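You operate a simulated robot arm through the tools that you are given. There is no shell and no other tool.

Carry out the task below with a simulated robot arm. There is one attempt and no reset: what you move stays moved.

Task
Open the stirrer drawer, put the nozzle that says "57" from the table top inside, then shut the drawer. Fetch the large tube from the table top and stand it on the blue tray there. Put the filter cartridge from the table top on the sampler bench. Open the fridge door, fetch the black chock and set it on the bottom shelf of the fridge and shut the door again. Take the yellow chock and put it on top of the white wipe box. Open the left computer drawer, fetch the ink cartridge that says "black" from there and set it on the sampler bench and shut the drawer again. Open the spectrometer drawer, take the window block marked "56" from the slotted stand and leave it on top of the notebook, then shut the drawer. Any order will do. Set down upright: large tube, ink cartridge, window block.
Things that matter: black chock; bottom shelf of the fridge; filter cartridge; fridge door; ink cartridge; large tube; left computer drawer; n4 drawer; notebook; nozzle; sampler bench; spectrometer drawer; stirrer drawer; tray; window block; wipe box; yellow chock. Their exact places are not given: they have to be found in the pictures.

The check looks at the end state, three seconds after you hand in, the way a careful person would. Anything else that was tipped, shoved, dropped, spilled or broken makes it a failure.

Robot
A 6-joint arm with a two-finger gripper on a trunk, on a base that drives. Base frame: it is fixed to the floor where the robot stands at the start and does not move with it; the origin is under the middle of the robot, x ahead of it, y to its left, z up. Lengths are in mm, angles in rad, forces in N, time in s.
Its first joint turns from -2.897 to 2.897 rad. Places, roughly: black chock (5x8x5 cm) [-3000, -1600, 900]; bottom shelf of the fridge [-3100, 1800, 400]; filter cartridge [-1500, 1000, 1000]; fridge door [-2800, 1700, 800]; ink cartridge [-750, -2250, 750]; large tube [-1500, 1000, 1000]; left computer drawer [-800, -2200, 700]; n4 drawer [1000, -100, 700]; notebook (30x22x4 cm) [-2100, -2100, 900]; nozzle [-1500, 750, 1000]; sampler bench (34x13 cm) [480, -980, 880]; spectrometer drawer [200, -2100, 700]; stirrer drawer [900, -100, 700]; tray (10x8x1 cm) [-1000, 900, 900]; window block [250, -2000, 750]; wipe box [-2750, -2000, 1000]; yellow chock (5x8x5 cm) [-2600, -1900, 900]. Payload 2.45 kg.
Tool frame: the origin (TCP) lies between the finger pads and is the grasp point; the fingertips stand 20 mm ahead of it; z points along the fingers, y is the line along which they close. Largest opening 140 mm; the body of the gripper starts 168 mm behind the TCP.
Orientation is that of the tool frame in the base frame, as a unit quaternion [w, x, y, z]. With the fingers straight down and closing along the base's y, the tool's x points along the base's -x, its y along +y and its z along -z.

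Tools
- The arm moves only by the tool step_arm. Its argument "moves" is a list that holds one entry, the list of rows, each a list of 7 numbers: the shift along the base's x, y, z in mm, then the turn, a rotation vector about the base's x, y, z in rad, then the finger opening in mm, from 0 to 140. In form: [[[tx, ty, tz, wx, wy, wz, claw], ...]]. A call has 1 to 20 rows; each row shifts and turns the commanded pose from where the row before left it. A row lasts 0.2 s, in which the tool goes at most 50 mm and 0.15 rad; a call with a longer step from one row to the next is refused whole, and so is a gripper value outside its range. Where a pose cannot be reached the arm comes as near as it can. A force on the tool above 40 N (or 10 N above the force at the start of the call, whichever is more), or a blocked arm, ends the call early, and 0.2 s more pass. The fingers move at their own pace (about 45 mm/s each) and stop on an object; they squeeze with about 37 N. The grip force told is the motor's: it shows also when the fingers shut on nothing. Time passes only in rows, and 0.2 s behind the last, so rows that do not move let the fingers close. The reply holds the time, the measured pose of the TCP, the force on the tool along the base axes, the opening and the grip force, in the units named above and with some noise, with the torque about the TCP (base axes, N m) and any sound that the robot's microphone picked up.
- Cameras (640 x 400 px; columns grow to the right, rows downward): "scene" is now at [-114.4, 242.9, 1127.1]; the picture's right is [0.61, -0.79, -0.00], its down [-0.39, -0.30, -0.87] and it looks along [0.69, 0.53, -0.49] (base axes); focal length 214 px, centre (320, 200). "wrist" rides on the gripper at [78, 11, -209] in the tool frame; the picture's right is [-0.14, 0.99, 0.00], its down [-0.92, -0.13, -0.37] and it looks along [-0.36, -0.05, 0.93] (tool axes); focal length 280 px, centre (320, 200).
- camera(camera): a new picture of that camera. No time passes.
- steer(legs): drives the robot by 1 to 6 legs, each [ahead, left, turn to the left] in mm, mm and rad, along the robot's own axes; the way and the turn of a leg run together, so that a leg with both is an arc; at most 1500 mm and 3.142 rad a leg. The arm and the cameras ride along, it lands a little off, and it stops where it bumps. It gives what a move gives.
- pan_tilt(pan, tilt): turns the head with the scene camera to pan (to the left, within 2.496 rad either way) and tilt (down, from -0.506 to 1.204), counted from straight ahead of the robot. It gives what a move gives.
- probe_pixels(camera, pixels): for up to 12 pixels [column, row] of the newest picture of that camera ("zoom" is the newest enlarged one), the place [x, y, z] in the base frame of the surface seen there, good to about 3 mm, but the place of the scene camera against the robot may be out by one fixed shift of up to 18 mm in any direction. No time passes.
- zoom(camera, box): a new picture of the part [left, top, right, bottom] of that camera's present view, enlarged. No time passes.
- close_job(): hands the job in; it is judged then, once.

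Leave the gripper open and the arm clear of the work at the hand-in unless told otherwise.

The tools are called after "Emit:" by a JSON object that holds its "name" and its "arguments". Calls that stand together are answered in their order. step_arm: Moves the arm, as the interface text tells. Its arguments: {"type":"object","properties":{"moves":{"type":"array","items":{"type":"array","items":{"type":"array","items":{"type":"number"}}}}},"required":["moves"]} The other tools are called the same way: steer (legs) drives the base; pan_tilt (pan, tilt) turns the head that bears the scene camera; camera (camera) takes a picture; probe_pixels (camera, pixels) gives the place of the surface under pixels of a picture; zoom (camera, box) takes an enlarged picture of a part of a camera's view; close_job () hands the job in.

At the start:

```text
clock: 0.0
ee_pos: [421.4, -463.6, 1213.1]
ee_rot: [0.001, 0.001, 1.0, 0.0]
force: [0.1, 0.7, 0.1]
wrist_torque: [0.03, 0.02, 0.0]
width: 140.3
grasp_force: 0.0
robot x, y, heading: [0.7, 0.7, -0.005]
head pan, tilt: [0.66, 0.517]
```

scene: 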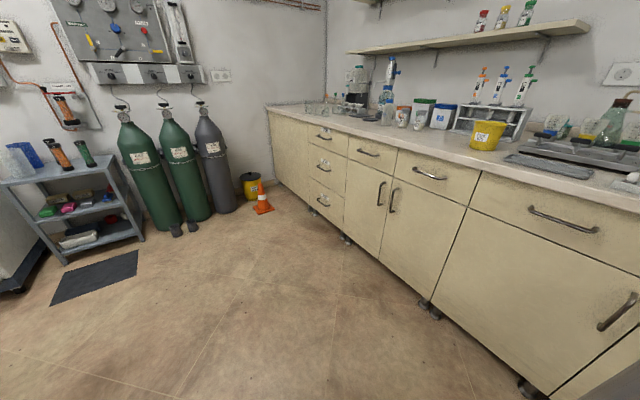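
wrist: 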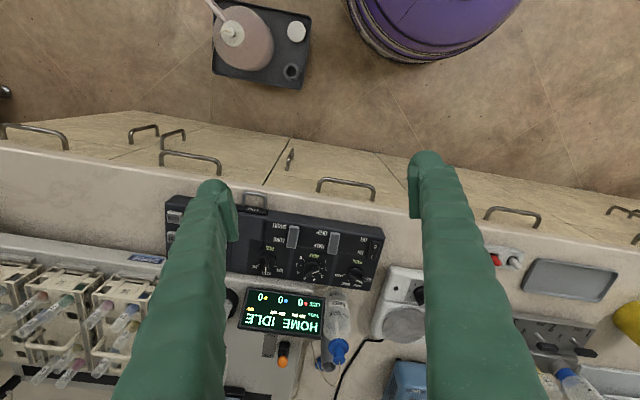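

I see a lab with counters ahead and to the right. I will look around with the head to find the places.

Emit:
{"name": "pan_tilt", "arguments": {"pan": -0.2, "tilt": 0.5}}

Emit:
{"name": "camera", "arguments": {"camera": "scene"}}

Emit:
{"name": "pan_tilt", "arguments": {"pan": -1.2, "tilt": 0.5}}

Emit:
{"name": "camera", "arguments": {"camera": "scene"}}

Emit:
{"name": "pan_tilt", "arguments": {"pan": -2.2, "tilt": 0.5}}

Emit:
{"name": "camera", "arguments": {"camera": "scene"}}

Emit:
{"name": "pan_tilt", "arguments": {"pan": 2.4, "tilt": 0.5}}

Emit:
{"name": "camera", "arguments": {"camera": "scene"}}

Emit:
{"name": "pan_tilt", "arguments": {"pan": 1.6, "tilt": 0.5}}

Emit:
{"name": "camera", "arguments": {"camera": "scene"}}

```text
clock: 1.2
ee_pos: [419.6, -464.2, 1213.2]
ee_rot: [0.001, 0.0, 1.0, 0.0]
force: [0.4, -0.6, -1.0]
wrist_torque: [0.04, -0.04, 0.01]
width: 140.4
grasp_force: 0.1
robot x, y, heading: [0.6, 0.4, 0.002]
head pan, tilt: [-0.201, 0.499]
```

```text
taken
```

scene: 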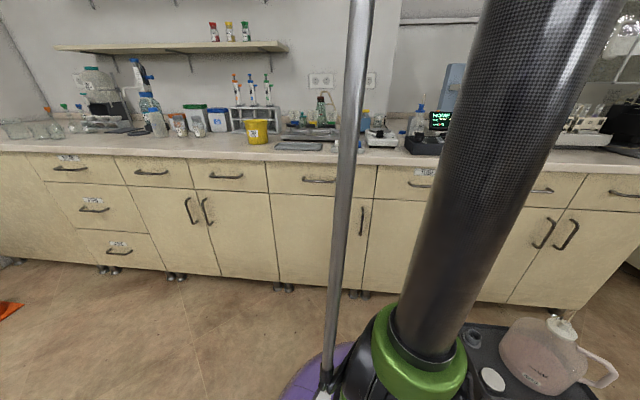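

```text
clock: 2.4
ee_pos: [420.3, -463.2, 1212.5]
ee_rot: [0.0, 0.0, 1.0, 0.0]
force: [0.5, 0.0, -0.6]
wrist_torque: [-0.03, -0.01, 0.02]
width: 139.8
grasp_force: 0.1
robot x, y, heading: [-0.5, -0.3, 0.004]
head pan, tilt: [-1.201, 0.499]
```

```text
taken
```

scene: 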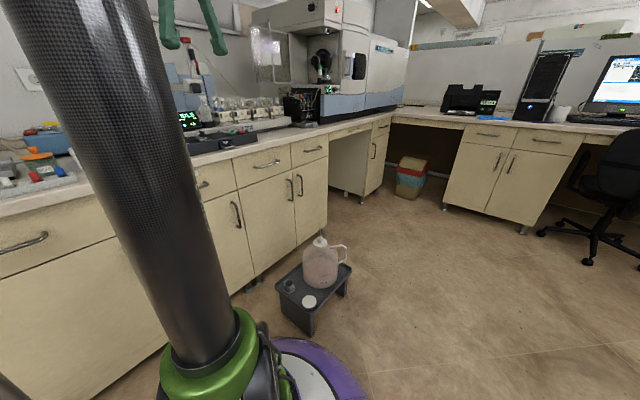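

```text
clock: 3.7
ee_pos: [419.6, -463.3, 1213.1]
ee_rot: [0.001, 0.001, 1.0, 0.0]
force: [-0.3, 0.1, 0.4]
wrist_torque: [0.01, -0.03, 0.01]
width: 139.8
grasp_force: 0.0
robot x, y, heading: [0.1, 0.3, -0.005]
head pan, tilt: [-2.201, 0.499]
```

```text
taken
```

scene: 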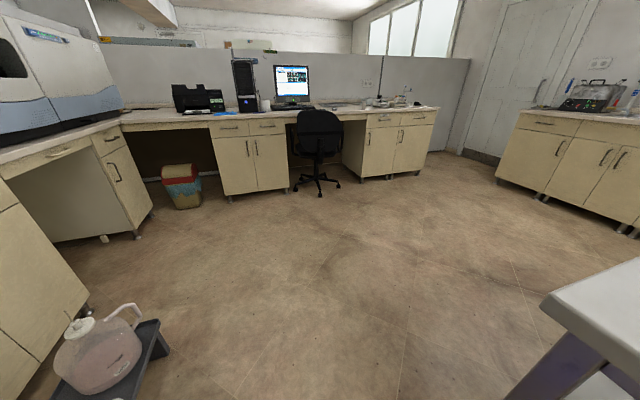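

```text
clock: 7.4
ee_pos: [419.9, -464.2, 1213.3]
ee_rot: [0.001, 0.0, 1.0, 0.0]
force: [0.4, -0.4, -0.3]
wrist_torque: [-0.02, -0.01, 0.03]
width: 139.9
grasp_force: 0.0
robot x, y, heading: [-3.2, -0.9, 0.0]
head pan, tilt: [2.4, 0.499]
```

```text
taken
```

scene: 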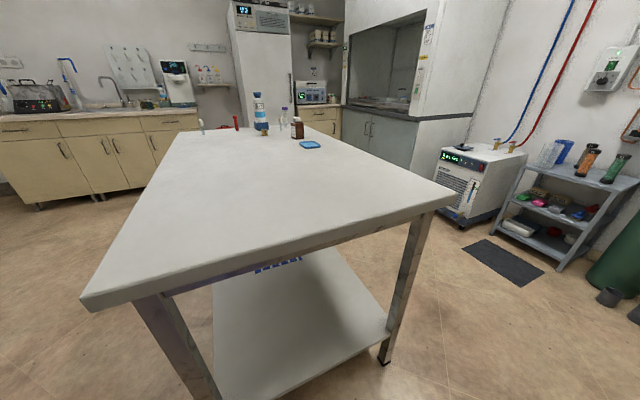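

```text
clock: 8.5
ee_pos: [420.1, -463.7, 1213.9]
ee_rot: [0.001, 0.0, 1.0, 0.0]
force: [-0.5, 0.4, -0.4]
wrist_torque: [0.0, 0.03, -0.04]
width: 140.0
grasp_force: 0.1
robot x, y, heading: [2.1, -1.1, 0.001]
head pan, tilt: [1.6, 0.499]
```

```text
taken
```

scene: 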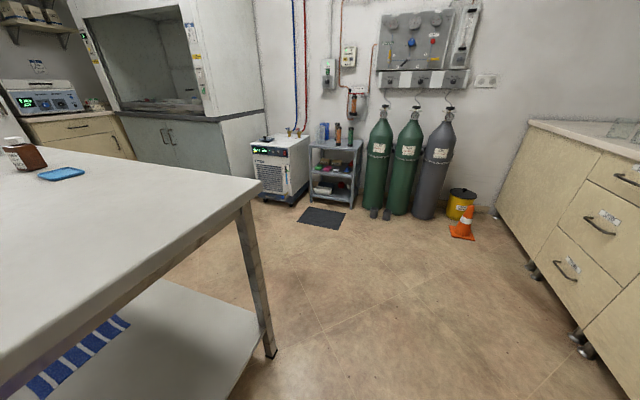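

The table is behind on the left with objects at its far end. I'll probe the table corners and objects for a map.

Emit:
{"name": "pan_tilt", "arguments": {"pan": 2.45, "tilt": 0.4}}

Emit:
{"name": "camera", "arguments": {"camera": "scene"}}

Emit:
{"name": "zoom", "arguments": {"camera": "scene", "box": [200, 60, 360, 160]}}

```text
clock: 9.7
ee_pos: [420.2, -463.5, 1213.7]
ee_rot: [0.001, 0.0, 1.0, 0.0]
force: [0.1, -0.1, 0.0]
wrist_torque: [0.02, 0.0, -0.01]
width: 140.3
grasp_force: 0.2
robot x, y, heading: [0.4, -1.6, 0.001]
head pan, tilt: [2.45, 0.4]
```

```text
taken
```

scene: 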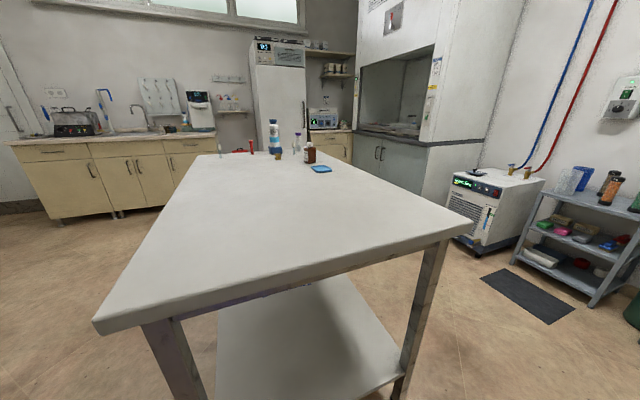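

```text
4.00 times, centred on (280, 110) of scene
```

zoom: 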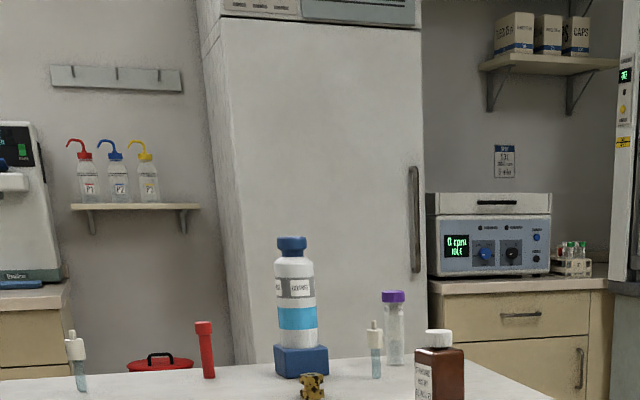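

I'll probe table corners, table objects, and the fridge.

Emit:
{"name": "probe_pixels", "arguments": {"camera": "scene", "pixels": [[95, 322], [469, 222], [320, 169], [215, 156], [306, 110], [270, 100], [560, 330], [200, 155], [350, 165], [60, 155], [215, 140], [345, 140]]}}

Emit:
{"name": "probe_pixels", "arguments": {"camera": "zoom", "pixels": [[78, 380], [207, 370], [300, 365], [312, 388], [376, 370], [395, 350], [440, 380], [415, 220], [230, 100], [420, 100], [390, 290], [160, 364]]}}

```text
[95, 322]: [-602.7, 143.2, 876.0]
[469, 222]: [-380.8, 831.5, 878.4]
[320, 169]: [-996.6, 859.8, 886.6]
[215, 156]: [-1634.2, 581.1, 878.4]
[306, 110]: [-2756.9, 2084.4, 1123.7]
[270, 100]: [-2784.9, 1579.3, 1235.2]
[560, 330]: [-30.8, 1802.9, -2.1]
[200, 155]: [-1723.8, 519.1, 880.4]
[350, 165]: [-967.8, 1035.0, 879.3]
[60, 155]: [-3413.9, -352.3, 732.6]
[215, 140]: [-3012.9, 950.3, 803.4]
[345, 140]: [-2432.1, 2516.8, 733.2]
```

```text
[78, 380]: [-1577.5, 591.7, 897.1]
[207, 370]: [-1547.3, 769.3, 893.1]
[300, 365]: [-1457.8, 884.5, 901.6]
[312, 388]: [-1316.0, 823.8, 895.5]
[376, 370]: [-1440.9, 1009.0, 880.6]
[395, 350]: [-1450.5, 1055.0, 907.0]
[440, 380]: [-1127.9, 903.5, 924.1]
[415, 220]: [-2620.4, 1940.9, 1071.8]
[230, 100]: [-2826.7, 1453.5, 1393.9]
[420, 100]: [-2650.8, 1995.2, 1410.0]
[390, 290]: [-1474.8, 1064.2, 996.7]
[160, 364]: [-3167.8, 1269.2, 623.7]
```

The map is clear: the table is turned, with objects near (-1500, 900). Now I'll look ahead at the stirrer drawer area.

Emit:
{"name": "pan_tilt", "arguments": {"pan": 0.05, "tilt": 0.4}}

Emit:
{"name": "camera", "arguments": {"camera": "scene"}}

Emit:
{"name": "zoom", "arguments": {"camera": "scene", "box": [100, 100, 420, 300]}}

```text
clock: 11.9
ee_pos: [420.7, -464.1, 1214.0]
ee_rot: [0.002, 0.0, 1.0, 0.0]
force: [-0.7, 0.0, -0.5]
wrist_torque: [-0.01, -0.04, 0.0]
width: 139.9
grasp_force: 0.1
robot x, y, heading: [0.8, 0.5, -0.004]
head pan, tilt: [0.051, 0.4]
```

```text
taken
```

scene: 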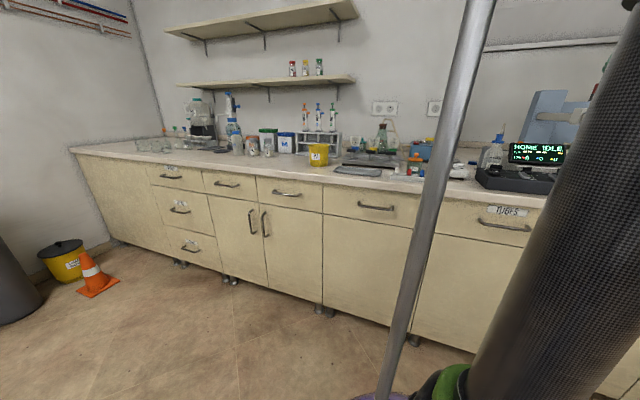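

```text
2.00 times, centred on (260, 200) of scene
```

zoom: 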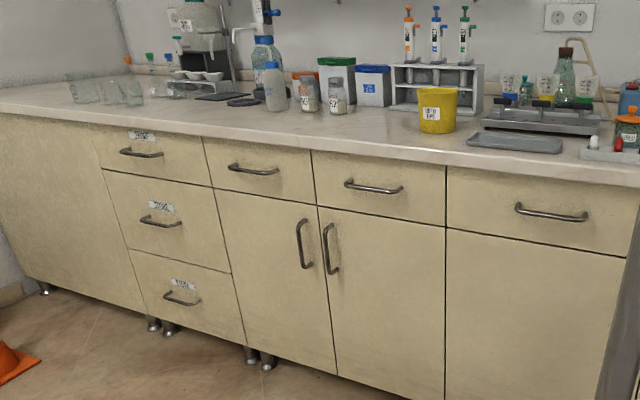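

Emit:
{"name": "probe_pixels", "arguments": {"camera": "scene", "pixels": [[375, 208], [287, 194], [226, 184], [505, 228], [323, 210], [500, 210], [350, 230], [380, 180], [300, 160], [320, 155]]}}

Emit:
{"name": "zoom", "arguments": {"camera": "scene", "box": [320, 120, 560, 270]}}

```text
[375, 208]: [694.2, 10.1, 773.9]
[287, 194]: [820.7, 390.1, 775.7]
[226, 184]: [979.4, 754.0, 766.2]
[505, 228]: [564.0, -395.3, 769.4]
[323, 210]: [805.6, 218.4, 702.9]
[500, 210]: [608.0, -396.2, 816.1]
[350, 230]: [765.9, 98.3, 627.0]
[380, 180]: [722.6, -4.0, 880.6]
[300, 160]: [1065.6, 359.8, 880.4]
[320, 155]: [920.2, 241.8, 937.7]
```

```text
2.67 times, centred on (440, 195) of scene
```

zoom: 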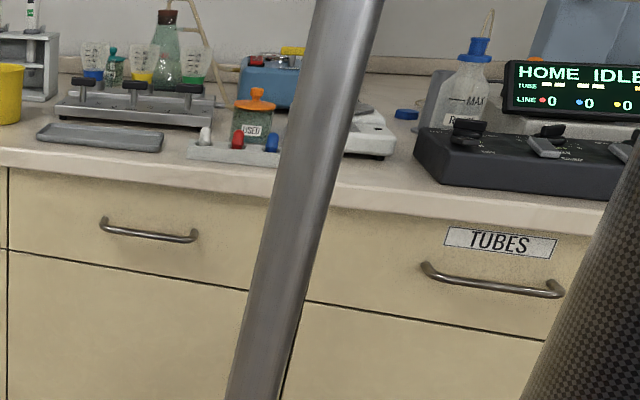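

The stirrer drawer is most likely the unlabelled one with the handle at (694, 10, 774), beneath the multi-position stirrer. I'll check the wrist view for the sampler bench and the obstacles on the floor.

Emit:
{"name": "camera", "arguments": {"camera": "wrist"}}

Emit:
{"name": "probe_pixels", "arguments": {"camera": "wrist", "pixels": [[430, 15], [360, 20], [225, 80], [300, 90], [303, 15], [345, 185], [190, 160], [510, 215], [520, 30], [270, 225], [280, 312], [405, 295]]}}

Emit:
{"name": "pan_tilt", "arguments": {"pan": -1.2, "tilt": 0.3}}

Emit:
{"name": "camera", "arguments": {"camera": "scene"}}

Emit:
{"name": "zoom", "arguments": {"camera": "scene", "box": [140, 60, 400, 222]}}

```text
taken
```

wrist: 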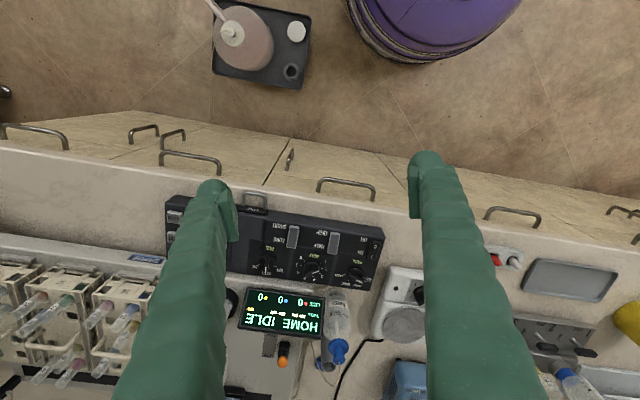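

```text
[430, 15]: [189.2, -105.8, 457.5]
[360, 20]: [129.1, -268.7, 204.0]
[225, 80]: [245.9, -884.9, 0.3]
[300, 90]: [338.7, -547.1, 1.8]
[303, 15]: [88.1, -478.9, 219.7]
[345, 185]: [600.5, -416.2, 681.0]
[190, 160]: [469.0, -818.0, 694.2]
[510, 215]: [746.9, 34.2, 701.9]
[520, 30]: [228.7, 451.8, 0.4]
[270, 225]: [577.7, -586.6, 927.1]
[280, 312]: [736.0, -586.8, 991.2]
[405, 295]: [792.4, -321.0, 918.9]
```

```text
clock: 13.3
ee_pos: [420.6, -463.5, 1212.6]
ee_rot: [0.001, 0.0, 1.0, 0.0]
force: [-0.8, 1.1, 0.0]
wrist_torque: [0.01, 0.03, -0.02]
width: 140.0
grasp_force: 0.1
robot x, y, heading: [-0.6, 2.5, -0.001]
head pan, tilt: [-1.201, 0.3]
```

```text
taken
```

scene: 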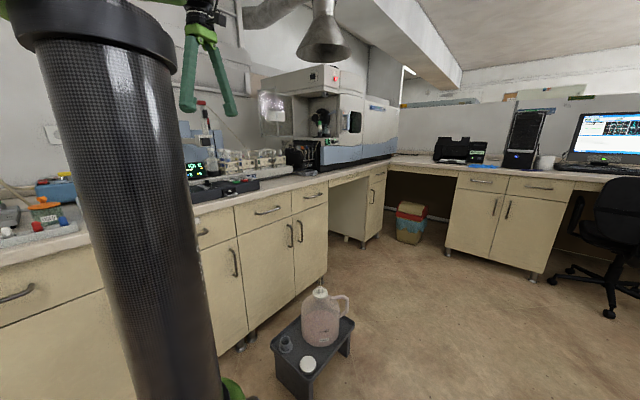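

```text
2.46 times, centred on (270, 141) of scene
```

zoom: 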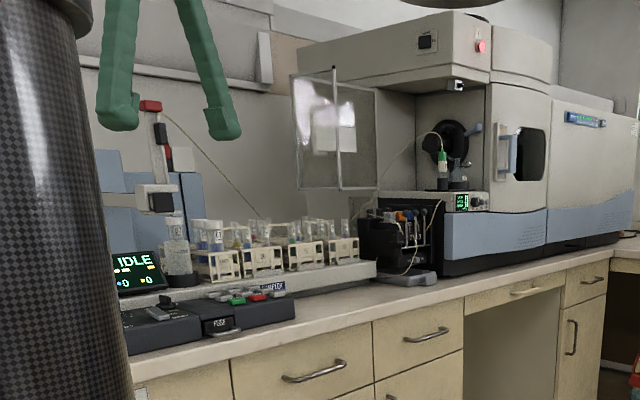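

I'll look down at the robot's own base to learn its size.

Emit:
{"name": "pan_tilt", "arguments": {"pan": 0.6, "tilt": 1.2}}

Emit:
{"name": "camera", "arguments": {"camera": "scene"}}

Emit:
{"name": "probe_pixels", "arguments": {"camera": "scene", "pixels": [[320, 330], [320, 300], [250, 330], [200, 360], [400, 300], [450, 330], [320, 380], [320, 270]]}}

```text
clock: 15.1
ee_pos: [420.7, -464.0, 1212.8]
ee_rot: [0.001, 0.0, 1.0, 0.0]
force: [0.8, -0.6, -0.5]
wrist_torque: [0.0, -0.01, 0.03]
width: 140.0
grasp_force: 0.0
robot x, y, heading: [0.1, 0.4, -0.001]
head pan, tilt: [0.6, 1.201]
```

```text
taken
```

scene: 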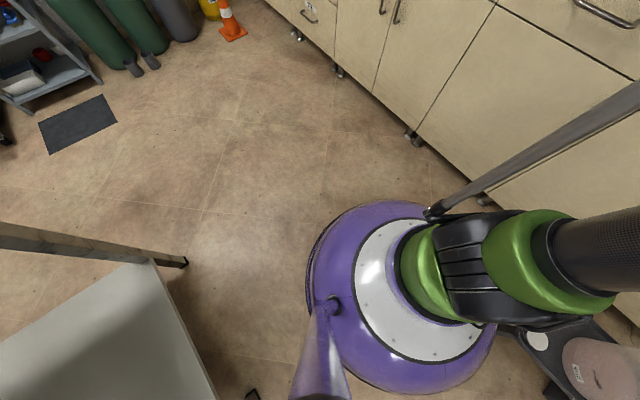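

```text
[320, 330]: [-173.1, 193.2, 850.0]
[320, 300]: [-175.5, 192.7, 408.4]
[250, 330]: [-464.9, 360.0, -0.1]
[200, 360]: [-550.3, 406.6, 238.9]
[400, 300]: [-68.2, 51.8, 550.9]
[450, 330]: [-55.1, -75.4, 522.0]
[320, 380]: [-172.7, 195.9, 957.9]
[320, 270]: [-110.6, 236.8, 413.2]
```

The base is a dome of about 280 mm radius. I'll stand back facing the stirrer drawer squarely: robot at about (-105, 299), heading -0.347.

Emit:
{"name": "steer", "arguments": {"legs": [[-105, 299, 0], [0, 0, -0.347]]}}

Emit:
{"name": "pan_tilt", "arguments": {"pan": 0.2, "tilt": 0.4}}

Emit:
{"name": "camera", "arguments": {"camera": "scene"}}

Emit:
{"name": "camera", "arguments": {"camera": "wrist"}}

```text
clock: 18.3
ee_pos: [131.9, -280.2, 1212.6]
ee_rot: [0.001, 0.172, 0.985, 0.0]
force: [0.0, 0.3, -0.5]
wrist_torque: [0.01, -0.01, 0.0]
width: 140.2
grasp_force: 0.0
robot x, y, heading: [-103.1, 300.1, -0.35]
head pan, tilt: [0.6, 1.201]
```

```text
clock: 19.4
ee_pos: [131.0, -278.9, 1213.0]
ee_rot: [0.001, 0.173, 0.985, 0.0]
force: [-0.4, 0.8, -0.1]
wrist_torque: [-0.04, 0.03, -0.02]
width: 140.2
grasp_force: 0.0
robot x, y, heading: [-104.6, 298.2, -0.348]
head pan, tilt: [0.201, 0.4]
```

```text
taken
```

scene: 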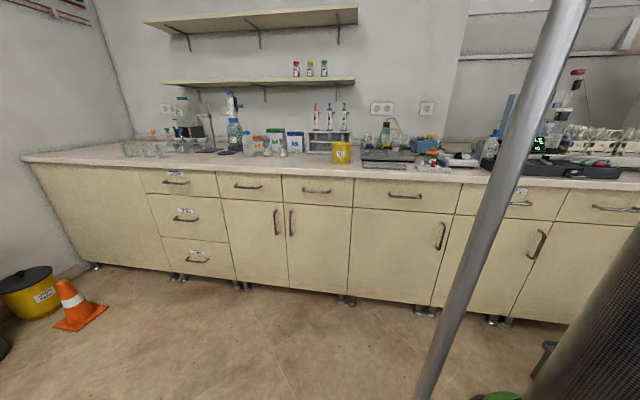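

```text
taken
```

wrist: 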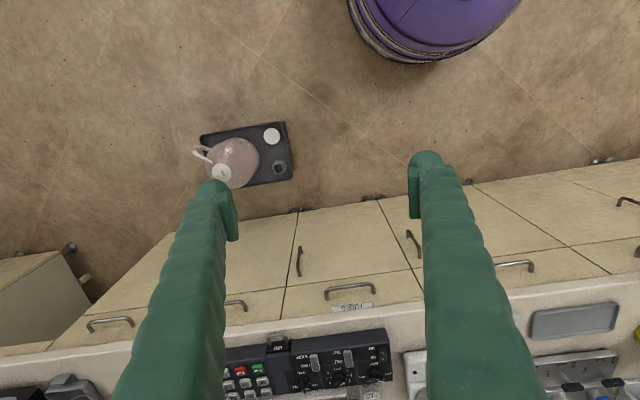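

The drawer with handle at (403,196) sits below the stirrer. I'll zoom in and probe it.

Emit:
{"name": "zoom", "arguments": {"camera": "scene", "box": [330, 120, 490, 220]}}

Emit:
{"name": "probe_pixels", "arguments": {"camera": "scene", "pixels": [[403, 196], [391, 195], [416, 197], [352, 190], [459, 195], [403, 205], [403, 184], [353, 182], [458, 185], [403, 172]]}}

Emit:
{"name": "probe_pixels", "arguments": {"camera": "wrist", "pixels": [[515, 264], [500, 266], [530, 263], [350, 290], [340, 296], [515, 290], [480, 260], [560, 250]]}}

```text
4.00 times, centred on (410, 170) of scene
```

zoom: 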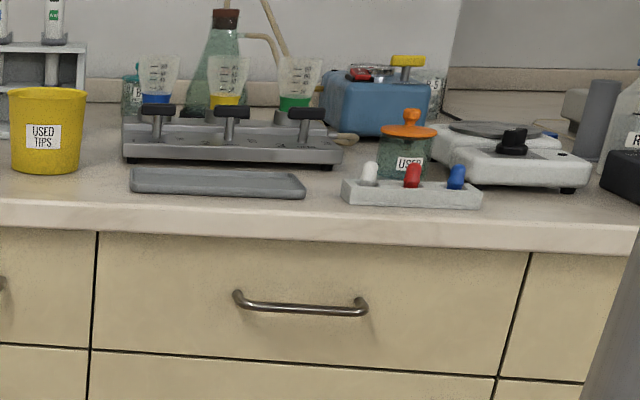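

```text
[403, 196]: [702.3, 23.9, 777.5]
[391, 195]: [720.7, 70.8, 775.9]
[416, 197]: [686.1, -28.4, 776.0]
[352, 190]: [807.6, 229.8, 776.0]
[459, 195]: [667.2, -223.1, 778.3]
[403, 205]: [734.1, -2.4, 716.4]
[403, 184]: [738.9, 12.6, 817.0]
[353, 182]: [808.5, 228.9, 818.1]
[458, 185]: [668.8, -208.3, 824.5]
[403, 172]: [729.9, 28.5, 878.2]
```

```text
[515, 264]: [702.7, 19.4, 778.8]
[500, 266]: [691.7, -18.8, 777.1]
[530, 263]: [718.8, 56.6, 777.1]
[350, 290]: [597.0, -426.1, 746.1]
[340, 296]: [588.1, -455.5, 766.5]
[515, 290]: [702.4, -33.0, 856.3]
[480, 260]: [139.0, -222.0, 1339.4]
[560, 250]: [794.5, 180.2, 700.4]
```

The handle bar centre is about (699, 14, 777), and the drawer is ~470 wide. I'll turn the tool level (pointing into the counter, closing vertically) while moving to a point 150 mm in front of the counter edge.

Emit:
{"name": "step_arm", "arguments": {"moves": [[[30.2, 24.2, -18.8, 0.0518, -0.1107, -0.0863, 80], [30.2, 24.2, -18.8, 0.0518, -0.1107, -0.0863, 80], [30.2, 24.2, -18.8, 0.0518, -0.1107, -0.0863, 80], [30.2, 24.2, -18.8, 0.0518, -0.1107, -0.0863, 80], [30.2, 24.2, -18.8, 0.0518, -0.1107, -0.0863, 80], [30.2, 24.2, -18.8, 0.0518, -0.1107, -0.0863, 80], [30.2, 24.2, -18.8, 0.0518, -0.1107, -0.0863, 80], [30.2, 24.2, -18.8, 0.0518, -0.1107, -0.0863, 80], [30.2, 24.2, -18.8, 0.0518, -0.1107, -0.0863, 80], [30.2, 24.2, -18.8, 0.0518, -0.1107, -0.0863, 80], [30.2, 24.2, -18.8, 0.0518, -0.1107, -0.0863, 80], [30.2, 24.2, -18.8, 0.0518, -0.1107, -0.0863, 80], [30.2, 24.2, -18.8, 0.0518, -0.1107, -0.0863, 80], [30.2, 24.2, -18.8, 0.0518, -0.1107, -0.0863, 80]]]}}

Emit:
{"name": "camera", "arguments": {"camera": "wrist"}}

Emit:
{"name": "camera", "arguments": {"camera": "scene"}}

```text
clock: 21.3
ee_pos: [414.9, -173.3, 1084.9]
ee_rot: [0.377, 0.464, 0.757, 0.264]
force: [0.3, 0.1, 0.2]
wrist_torque: [-0.01, 0.0, -0.05]
width: 79.7
grasp_force: 0.0
robot x, y, heading: [-104.3, 299.5, -0.353]
head pan, tilt: [0.201, 0.4]
stopped in row 9: the arm was blocked; the commanded pose is now the measured one
```

```text
taken
```

wrist: 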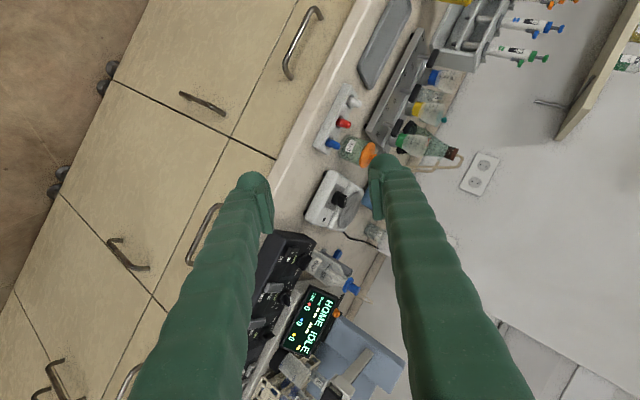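

```text
taken
```

scene: 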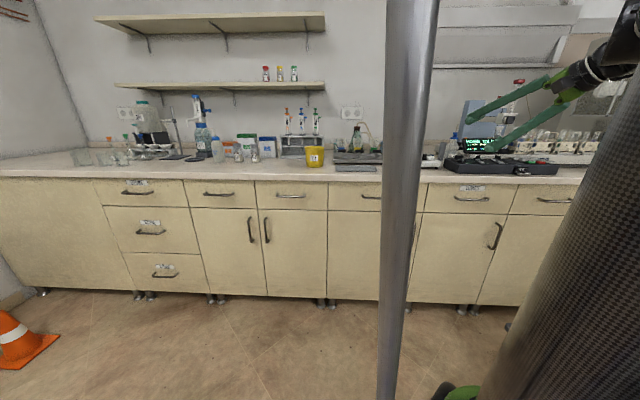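

The arm stalled mid-way, probably because it was too close to the trunk in that pose. I'll shift forward/left first without turning.

Emit:
{"name": "step_arm", "arguments": {"moves": [[[26, 38, 0, 0, 0, 0, 80], [26, 38, 0, 0, 0, 0, 80], [26, 38, 0, 0, 0, 0, 80], [26, 38, 0, 0, 0, 0, 80], [26, 38, 0, 0, 0, 0, 80], [26, 38, 0, 0, 0, 0, 80]]]}}

```text
clock: 22.7
ee_pos: [568.9, 55.1, 1083.5]
ee_rot: [0.378, 0.465, 0.756, 0.264]
force: [0.1, -0.3, -0.2]
wrist_torque: [-0.01, 0.03, -0.04]
width: 80.1
grasp_force: 0.1
robot x, y, heading: [-103.5, 300.9, -0.354]
head pan, tilt: [0.201, 0.4]
```

That worked. Now the remaining turn while lowering.

Emit:
{"name": "step_arm", "arguments": {"moves": [[[0, 0, -20, 0.0518, -0.1107, -0.0863, 80], [0, 0, -20, 0.0518, -0.1107, -0.0863, 80], [0, 0, -20, 0.0518, -0.1107, -0.0863, 80], [0, 0, -20, 0.0518, -0.1107, -0.0863, 80], [0, 0, -20, 0.0518, -0.1107, -0.0863, 80], [0, 0, -20, 0.0518, -0.1107, -0.0863, 80], [0, 0, 0, 0, 0, 0, 80]]]}}

Emit:
{"name": "camera", "arguments": {"camera": "wrist"}}

```text
clock: 24.3
ee_pos: [569.7, 58.6, 963.9]
ee_rot: [0.579, 0.58, 0.404, 0.407]
force: [0.3, 0.2, 0.0]
wrist_torque: [-0.03, -0.03, 0.0]
width: 80.0
grasp_force: 0.0
robot x, y, heading: [-105.9, 300.5, -0.345]
head pan, tilt: [0.201, 0.4]
```

```text
taken
```

wrist: 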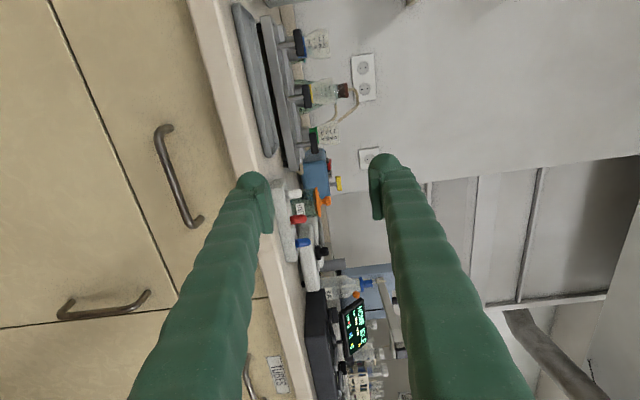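

Tool is level. The handle is visible at (178,175) in the wrist view; probe it.

Emit:
{"name": "probe_pixels", "arguments": {"camera": "wrist", "pixels": [[163, 140], [176, 180], [190, 217], [168, 128], [195, 221], [205, 110], [205, 190], [230, 110]]}}

```text
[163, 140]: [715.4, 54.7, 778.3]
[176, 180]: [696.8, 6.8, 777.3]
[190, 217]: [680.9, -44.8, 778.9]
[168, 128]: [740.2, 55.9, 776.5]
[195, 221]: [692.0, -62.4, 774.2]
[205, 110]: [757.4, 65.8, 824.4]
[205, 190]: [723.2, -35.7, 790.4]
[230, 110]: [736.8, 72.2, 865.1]
```

Bar centre ≈ (697, 5, 778). Go down in front of it, approach, and close on it.

Emit:
{"name": "step_arm", "arguments": {"moves": [[[6, -4, -46.5, 0, 0, 0, 70], [6, -4, -46.5, 0, 0, 0, 70], [6, -4, -46.5, 0, 0, 0, 70], [6, -4, -46.5, 0, 0, 0, 70], [34.5, -12.5, 0, 0, 0, 0, 70], [34.5, -12.5, 0, 0, 0, 0, 70], [34.5, -12.5, 0, 0, 0, 0, 70], [0, 0, 0, 0, 0, 0, 70]]]}}

Emit:
{"name": "camera", "arguments": {"camera": "wrist"}}

```text
clock: 26.1
ee_pos: [699.3, 3.3, 776.3]
ee_rot: [0.579, 0.58, 0.406, 0.406]
force: [-0.5, 0.2, 0.6]
wrist_torque: [0.03, 0.0, 0.02]
width: 70.1
grasp_force: 0.0
robot x, y, heading: [-106.1, 298.7, -0.347]
head pan, tilt: [0.201, 0.4]
```

```text
taken
```

wrist: 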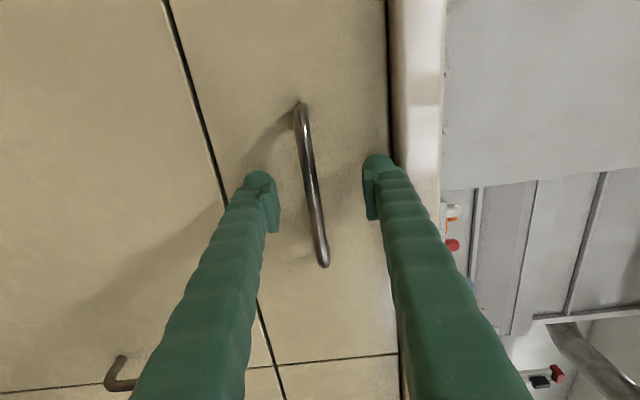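

The bar is between the fingers. Close on it.

Emit:
{"name": "step_arm", "arguments": {"moves": [[[0, 0, 0, 0, 0, 0, 0], [0, 0, 0, 0, 0, 0, 0], [0, 0, 0, 0, 0, 0, 0], [0, 0, 0, 0, 0, 0, 0], [0, 0, 0, 0, 0, 0, 0]]]}}

```text
clock: 27.2
ee_pos: [700.1, 4.7, 772.9]
ee_rot: [0.578, 0.581, 0.405, 0.406]
force: [-7.4, 3.5, -66.3]
wrist_torque: [-0.01, 0.02, 0.04]
width: 12.5
grasp_force: 31.1
robot x, y, heading: [-105.1, 298.8, -0.344]
head pan, tilt: [0.201, 0.4]
stopped in row 5: the force on the tool passed its limit at 44 N (the readings are from after the stop); the commanded pose is now the measured one
```

Grip found (12.5 mm). The vertical force means I'm slightly off the bar centre; check after the reset.

Emit:
{"name": "step_arm", "arguments": {"moves": [[[0, 0, -1, 0, 0, 0, 0], [0, 0, 0, 0, 0, 0, 0]]]}}

```text
clock: 27.5
ee_pos: [699.3, 6.0, 771.8]
ee_rot: [0.578, 0.58, 0.406, 0.406]
force: [-1.3, 1.5, -78.4]
wrist_torque: [-0.05, -0.01, -0.05]
width: 9.6
grasp_force: 37.5
robot x, y, heading: [-102.5, 301.7, -0.348]
head pan, tilt: [0.201, 0.4]
stopped in row 1: the force on the tool passed its limit at 79 N (the readings are from after the stop); the commanded pose is now the measured one
```

The force is one-sided, so only the lower finger touches. Nudge down a bit more.

Emit:
{"name": "step_arm", "arguments": {"moves": [[[0, 0, -2, 0, 0, 0, 0], [0, 0, 0, 0, 0, 0, 0]]]}}

Emit:
{"name": "camera", "arguments": {"camera": "wrist"}}

```text
clock: 28.1
ee_pos: [699.5, 4.7, 771.5]
ee_rot: [0.578, 0.58, 0.406, 0.406]
force: [1.5, 0.9, -63.4]
wrist_torque: [-0.02, -0.04, 0.12]
width: 7.1
grasp_force: 34.8
robot x, y, heading: [-104.1, 301.5, -0.344]
head pan, tilt: [0.201, 0.4]
```

```text
taken
```

wrist: 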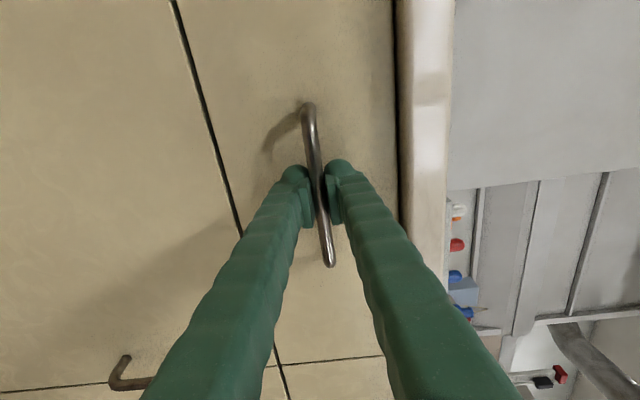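

Emit:
{"name": "step_arm", "arguments": {"moves": [[[0, 0, -3, 0, 0, 0, 0], [0, 0, 0, 0, 0, 0, 0]]]}}

```text
clock: 28.7
ee_pos: [699.1, 4.9, 772.4]
ee_rot: [0.579, 0.58, 0.405, 0.406]
force: [5.2, -0.4, 9.3]
wrist_torque: [-0.16, 0.01, -0.02]
width: 6.2
grasp_force: 34.7
robot x, y, heading: [-104.1, 302.3, -0.353]
head pan, tilt: [0.201, 0.4]
```

Centred grip now. Pull the drawer out slowly along the outward normal.

Emit:
{"name": "step_arm", "arguments": {"moves": [[[-9.4, 3.4, 0, 0, 0, 0, 0], [-18.8, 6.9, 0, 0, 0, 0, 0], [-23.5, 8.6, 0, 0, 0, 0, 0], [-23.5, 8.6, 0, 0, 0, 0, 0], [-23.5, 8.6, 0, 0, 0, 0, 0], [-23.5, 8.6, 0, 0, 0, 0, 0], [-23.5, 8.6, 0, 0, 0, 0, 0], [-23.5, 8.6, 0, 0, 0, 0, 0], [-23.5, 8.6, 0, 0, 0, 0, 0]]]}}

```text
clock: 30.0
ee_pos: [598.8, 38.9, 771.0]
ee_rot: [0.571, 0.587, 0.398, 0.413]
force: [-1.8, -5.3, -38.2]
wrist_torque: [-1.24, 0.36, 0.42]
width: 7.3
grasp_force: 35.7
out of reach, approached as far as the arm can: row 5, 6
robot x, y, heading: [-104.1, 303.0, -0.354]
head pan, tilt: [0.201, 0.4]
stopped in row 6: the force on the tool passed its limit at 62 N (the readings are from after the stop); the commanded pose is now the measured one
```

The arm can't pull closer with the tool level, so I'll use the base: back up 90 mm holding the handle.

Emit:
{"name": "steer", "arguments": {"legs": [[-90, 0, 0]]}}

Emit:
{"name": "pan_tilt", "arguments": {"pan": 0.1, "tilt": 0.6}}

Emit:
{"name": "camera", "arguments": {"camera": "scene"}}

Emit:
{"name": "camera", "arguments": {"camera": "wrist"}}

```text
clock: 31.0
ee_pos: [553.5, 54.1, 771.3]
ee_rot: [0.571, 0.587, 0.398, 0.413]
force: [-2.2, -2.0, -30.2]
wrist_torque: [-1.22, 0.4, 0.23]
width: 7.4
grasp_force: 34.7
robot x, y, heading: [-144.3, 317.3, -0.35]
head pan, tilt: [0.201, 0.4]
stopped in leg 1: the force on the tool passed its limit at 52 N (the readings are from after the stop); the commanded pose is now the measured one
```

```text
clock: 31.7
ee_pos: [554.9, 54.2, 771.8]
ee_rot: [0.572, 0.588, 0.397, 0.413]
force: [-1.9, -3.0, -38.5]
wrist_torque: [-1.17, 0.39, 0.1]
width: 7.4
grasp_force: 35.4
robot x, y, heading: [-149.7, 313.4, -0.348]
head pan, tilt: [0.099, 0.6]
```

```text
taken
```

scene: 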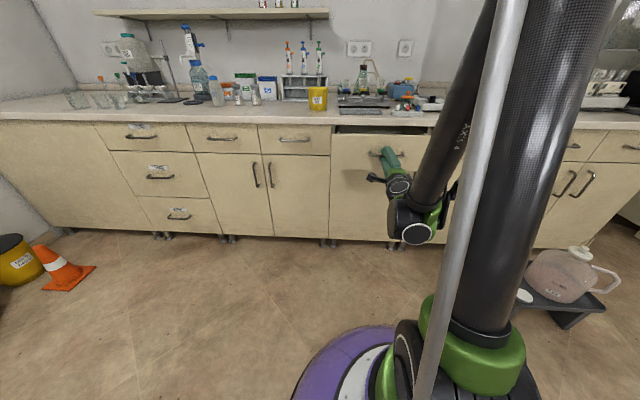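

```text
taken
```

wrist: 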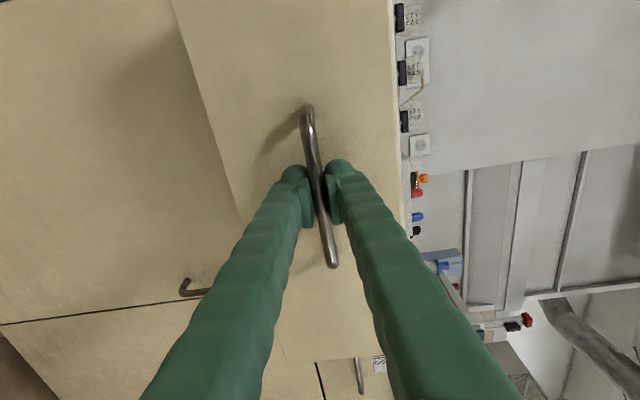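

Progress: the drawer is out about 155 mm. Relieve the load by re-gripping, then back up a bit more.

Emit:
{"name": "step_arm", "arguments": {"moves": [[[0, 0, 0, 0, 0, 0, 25], [0, 0, 0, 0, 0, 0, 25], [0, 0, 0, 0, 0, 0, 25]]]}}

```text
clock: 32.5
ee_pos: [554.1, 53.7, 772.4]
ee_rot: [0.571, 0.587, 0.397, 0.414]
force: [0.0, 0.4, -0.3]
wrist_torque: [-0.01, 0.02, 0.03]
width: 25.1
grasp_force: 0.2
robot x, y, heading: [-150.5, 315.9, -0.352]
head pan, tilt: [0.099, 0.6]
```

Emit:
{"name": "step_arm", "arguments": {"moves": [[[0, 0, -3, 0, 0, 0, 12], [0, 0, 0, 0, 0, 0, 0], [0, 0, 0, 0, 0, 0, 0], [0, 0, 0, 0, 0, 0, 0]]]}}

```text
clock: 33.5
ee_pos: [553.4, 53.1, 771.3]
ee_rot: [0.572, 0.587, 0.398, 0.412]
force: [-1.5, -1.8, -37.6]
wrist_torque: [-1.15, 0.39, 0.18]
width: 7.2
grasp_force: 35.6
out of reach, approached as far as the arm can: row 1
robot x, y, heading: [-149.9, 315.8, -0.349]
head pan, tilt: [0.099, 0.6]
```

Emit:
{"name": "steer", "arguments": {"legs": [[-45, 0, 0]]}}

Emit:
{"name": "camera", "arguments": {"camera": "scene"}}

```text
clock: 34.5
ee_pos: [518.6, 65.6, 771.7]
ee_rot: [0.573, 0.587, 0.397, 0.412]
force: [-1.6, -2.5, -22.2]
wrist_torque: [-1.14, 0.38, 0.19]
width: 7.6
grasp_force: 35.2
robot x, y, heading: [-185.4, 327.3, -0.356]
head pan, tilt: [0.099, 0.6]
stopped in leg 1: the force on the tool passed its limit at 50 N (the readings are from after the stop); the commanded pose is now the measured one
```

```text
taken
```

scene: 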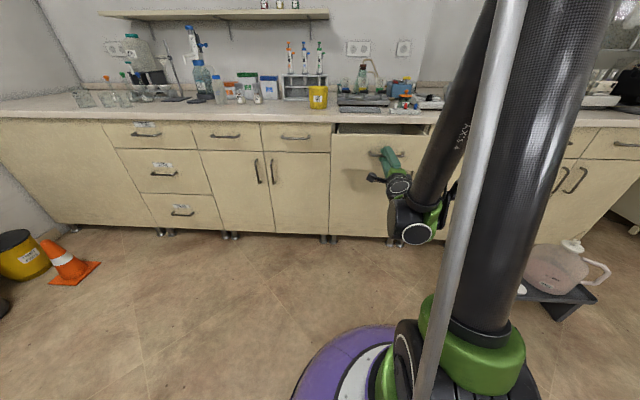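

The drawer is out ~190 mm, enough. Open the fingers and try to back the tool off the bar.

Emit:
{"name": "step_arm", "arguments": {"moves": [[[0, 0, 0, 0, 0, 0, 90], [0, 0, 0, 0, 0, 0, 90], [0, 0, 0, 0, 0, 0, 90], [0, 0, 0, 0, 0, 0, 90], [-14, 5, 0, 0, 0, 0, 90], [-14, 5, 0, 0, 0, 0, 90], [-14, 5, 0, 0, 0, 0, 90], [0, 0, 0, 0, 0, 0, 90]]]}}

Emit:
{"name": "camera", "arguments": {"camera": "wrist"}}

```text
clock: 36.2
ee_pos: [479.6, 80.2, 784.0]
ee_rot: [0.571, 0.588, 0.398, 0.412]
force: [-0.1, 0.1, 0.3]
wrist_torque: [0.02, -0.02, -0.01]
width: 89.9
grasp_force: 0.1
out of reach, approached as far as the arm can: row 5, 6, 7
robot x, y, heading: [-184.7, 326.4, -0.346]
head pan, tilt: [0.099, 0.6]
```

```text
taken
```

wrist: 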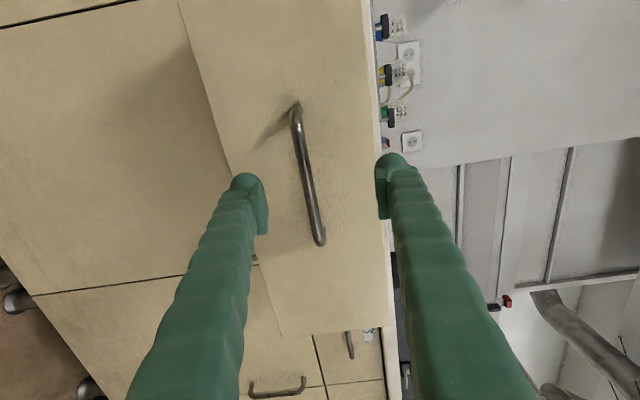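

Clear of the bar. Go up, then turn the tool back to pointing down.

Emit:
{"name": "step_arm", "arguments": {"moves": [[[0, 0, 45, 0, 0, 0, 90], [0, 0, 45, 0, 0, 0, 90], [0, 0, 45, 0, 0, 0, 90], [0, 0, 45, 0, 0, 0, 90], [0, 0, 45, 0, 0, 0, 90], [0, 0, 45, 0, 0, 0, 90], [0, 0, 20, -0.0518, 0.1107, 0.0863, 90], [0, 0, 20, -0.0518, 0.1107, 0.0863, 90], [0, 0, 20, -0.0518, 0.1107, 0.0863, 90], [0, 0, 20, -0.0518, 0.1107, 0.0863, 90], [0, 0, 20, -0.0518, 0.1107, 0.0863, 90], [0, 0, 20, -0.0518, 0.1107, 0.0863, 90]]]}}

Emit:
{"name": "camera", "arguments": {"camera": "wrist"}}

```text
clock: 38.9
ee_pos: [477.9, 79.4, 1171.6]
ee_rot: [0.374, 0.476, 0.751, 0.266]
force: [-1.0, -0.8, 0.1]
wrist_torque: [-0.04, -0.02, -0.01]
width: 89.7
grasp_force: 0.0
robot x, y, heading: [-185.5, 326.6, -0.352]
head pan, tilt: [0.099, 0.6]
```

```text
taken
```

wrist: 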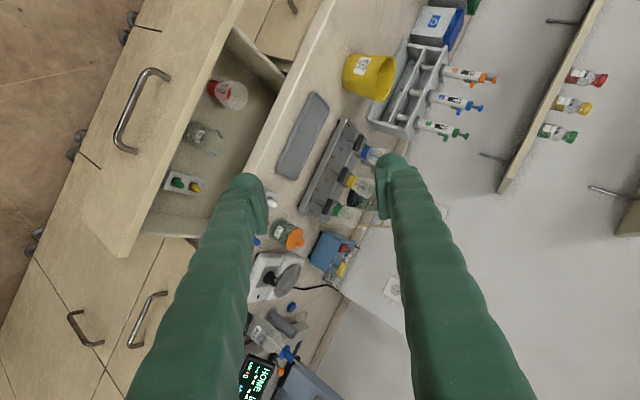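

The drawer is open, with a bottle, a beaker and a small block inside. Finish turning the tool down, and pull in for driving.

Emit:
{"name": "step_arm", "arguments": {"moves": [[[-10, 4, 0, -0.0518, 0.1107, 0.0863, 140], [-10, 4, 0, -0.0518, 0.1107, 0.0863, 140], [-20, 7, 0, -0.0518, 0.1107, 0.0863, 140], [-20, 7, 0, -0.0518, 0.1107, 0.0863, 140], [-20, 7, 0, -0.0518, 0.1107, 0.0863, 140], [-20, 7, 0, -0.0518, 0.1107, 0.0863, 140], [-20, 7, 0, -0.0518, 0.1107, 0.0863, 140], [-20, 7, 0, -0.0518, 0.1107, 0.0863, 140], [0, 0, 0, 0, 0, 0, 140]]]}}

Emit:
{"name": "camera", "arguments": {"camera": "wrist"}}

```text
clock: 40.9
ee_pos: [339.8, 128.1, 1173.7]
ee_rot: [0.002, 0.187, 0.982, -0.003]
force: [0.1, -0.1, 0.1]
wrist_torque: [0.0, 0.02, 0.01]
width: 139.9
grasp_force: 0.0
robot x, y, heading: [-185.0, 323.9, -0.352]
head pan, tilt: [0.099, 0.6]
```

```text
taken
```

wrist: 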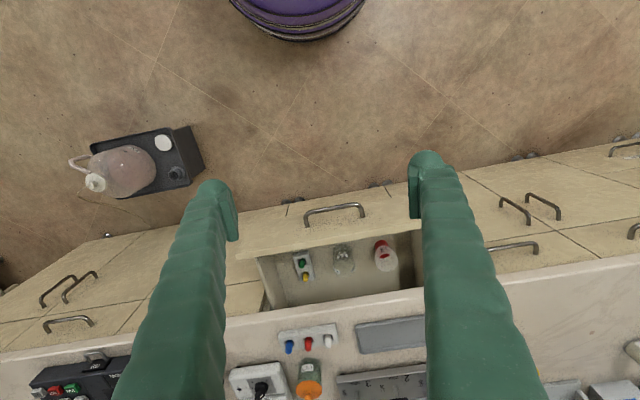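

I'll zoom and probe the drawer's interior for the free spot.

Emit:
{"name": "zoom", "arguments": {"camera": "wrist", "box": [230, 200, 430, 325]}}

Emit:
{"name": "probe_pixels", "arguments": {"camera": "wrist", "pixels": [[303, 265], [320, 260], [343, 260], [385, 255], [365, 270], [280, 275], [330, 290], [335, 240], [334, 212], [330, 232], [300, 245], [410, 265]]}}

```text
3.20 times, centred on (330, 262) of wrist
```

zoom: 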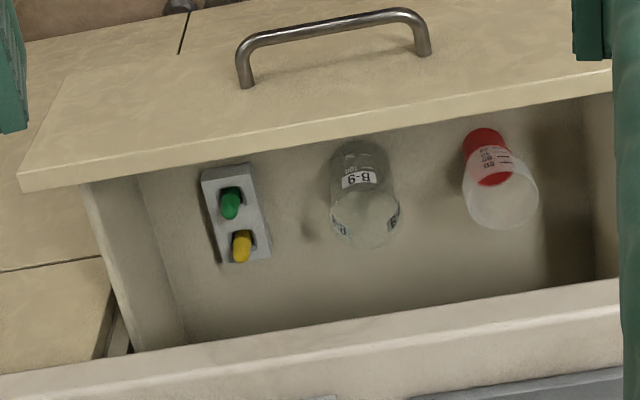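

```text
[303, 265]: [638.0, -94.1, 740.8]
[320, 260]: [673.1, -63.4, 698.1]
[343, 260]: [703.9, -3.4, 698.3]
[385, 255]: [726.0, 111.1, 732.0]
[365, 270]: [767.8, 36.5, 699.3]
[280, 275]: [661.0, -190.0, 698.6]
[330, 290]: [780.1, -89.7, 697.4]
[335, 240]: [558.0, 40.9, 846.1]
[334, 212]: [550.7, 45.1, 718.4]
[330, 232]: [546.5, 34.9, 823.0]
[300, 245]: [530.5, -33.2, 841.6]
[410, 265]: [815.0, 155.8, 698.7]
```

The drawer floor is at z≈698, with free spots between the items. Now I plan the drive to the far side of the table; check obstacles there.

Emit:
{"name": "pan_tilt", "arguments": {"pan": 2.0, "tilt": 0.5}}

Emit:
{"name": "camera", "arguments": {"camera": "scene"}}

Emit:
{"name": "probe_pixels", "arguments": {"camera": "scene", "pixels": [[410, 280], [470, 280], [515, 290], [380, 250], [330, 230], [475, 215], [560, 300], [590, 320], [240, 220], [300, 380], [270, 190], [350, 225]]}}

```text
clock: 42.7
ee_pos: [340.1, 128.8, 1174.8]
ee_rot: [0.004, 0.188, 0.982, -0.003]
force: [-0.5, -0.3, -0.1]
wrist_torque: [-0.01, 0.0, -0.01]
width: 140.0
grasp_force: 0.0
robot x, y, heading: [-183.2, 328.4, -0.351]
head pan, tilt: [2.0, 0.499]
```

```text
taken
```

scene: 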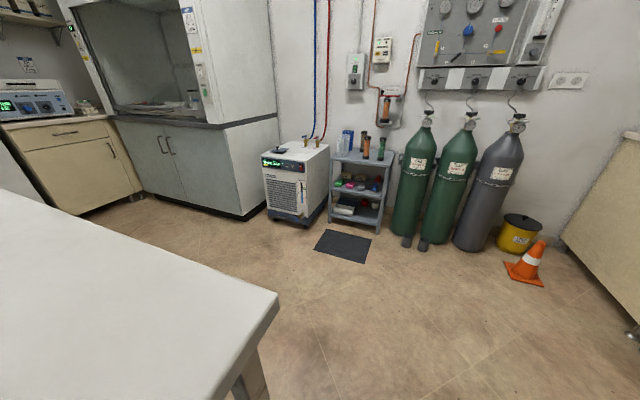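

```text
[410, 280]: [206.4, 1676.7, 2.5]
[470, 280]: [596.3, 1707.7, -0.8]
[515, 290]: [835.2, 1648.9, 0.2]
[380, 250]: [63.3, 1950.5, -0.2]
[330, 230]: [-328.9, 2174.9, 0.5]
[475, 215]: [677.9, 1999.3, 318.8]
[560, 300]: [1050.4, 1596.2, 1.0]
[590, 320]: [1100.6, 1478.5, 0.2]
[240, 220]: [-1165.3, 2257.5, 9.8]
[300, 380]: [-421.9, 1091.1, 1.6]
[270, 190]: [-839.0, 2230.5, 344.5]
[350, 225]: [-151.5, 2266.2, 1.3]
```

There's open floor on that side. First raise the arm a bit, then drive around the table corner.

Emit:
{"name": "step_arm", "arguments": {"moves": [[[0, 0, 30, 0, 0, 0, 140], [0, 0, 30, 0, 0, 0, 140], [0, 0, 30, 0, 0, 0, 140]]]}}

Emit:
{"name": "steer", "arguments": {"legs": [[23, 622, 0], [-436, 320, 0], [-858, -199, 0], [0, 0, -1.53]]}}

Emit:
{"name": "pan_tilt", "arguments": {"pan": -0.3, "tilt": 0.7}}

Emit:
{"name": "camera", "arguments": {"camera": "scene"}}

Emit:
{"name": "camera", "arguments": {"camera": "wrist"}}

```text
clock: 43.5
ee_pos: [339.3, 129.1, 1265.1]
ee_rot: [0.003, 0.189, 0.982, -0.003]
force: [0.7, -0.2, 1.3]
wrist_torque: [-0.02, -0.04, 0.03]
width: 139.7
grasp_force: 0.0
robot x, y, heading: [-184.6, 327.0, -0.354]
head pan, tilt: [2.0, 0.499]
```

```text
clock: 57.7
ee_pos: [-1297.0, 930.7, 1264.9]
ee_rot: [0.0, 0.812, 0.584, -0.004]
force: [-0.1, 0.5, -0.2]
wrist_torque: [0.01, -0.01, 0.02]
width: 140.1
grasp_force: 0.0
robot x, y, heading: [-1128.6, 1464.6, -1.868]
head pan, tilt: [2.0, 0.499]
```

```text
clock: 59.9
ee_pos: [-1296.1, 931.0, 1265.0]
ee_rot: [0.0, 0.812, 0.583, -0.004]
force: [-0.8, 0.2, -0.2]
wrist_torque: [0.01, 0.0, 0.02]
width: 140.2
grasp_force: 0.0
robot x, y, heading: [-1128.3, 1464.3, -1.871]
head pan, tilt: [-0.3, 0.7]
```

```text
taken
```

scene: 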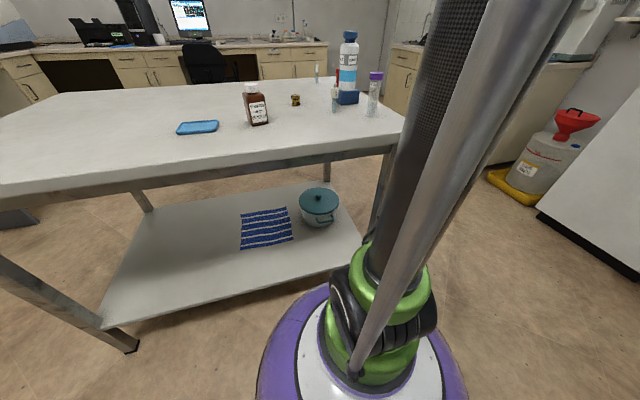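

```text
taken
```

wrist: 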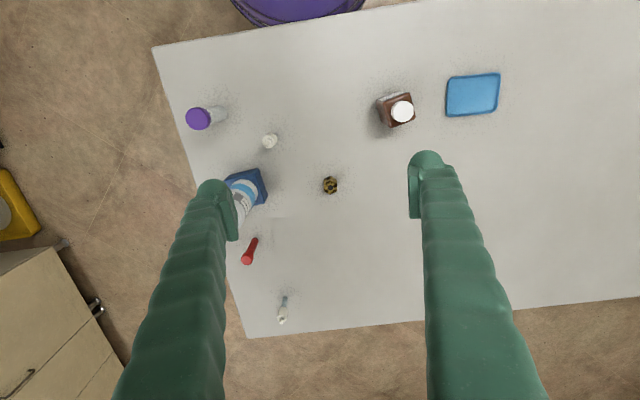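

All table objects are in view. Zoom in on them.

Emit:
{"name": "zoom", "arguments": {"camera": "wrist", "box": [170, 80, 330, 180]}}

Emit:
{"name": "zoom", "arguments": {"camera": "wrist", "box": [210, 210, 370, 330]}}

Emit:
{"name": "zoom", "arguments": {"camera": "scene", "box": [230, 25, 400, 131]}}

```text
4.00 times, centred on (250, 130) of wrist
```

zoom: 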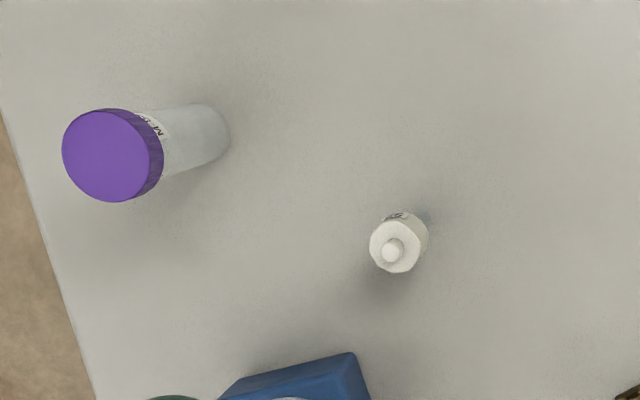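

```text
3.33 times, centred on (290, 270) of wrist
```

zoom: 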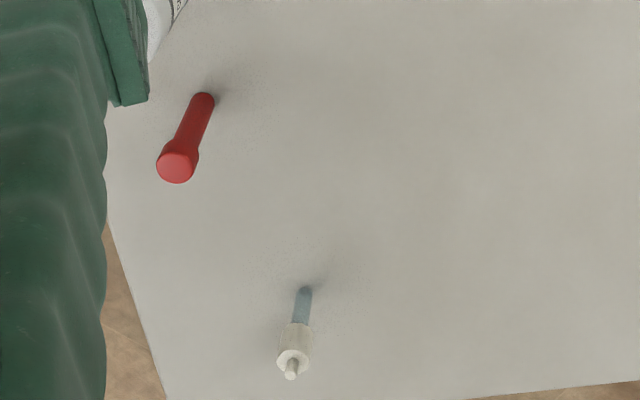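

```text
3.76 times, centred on (315, 78) of scene
```

zoom: 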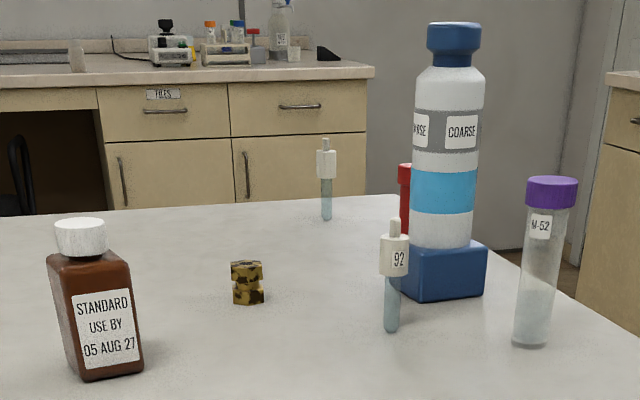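

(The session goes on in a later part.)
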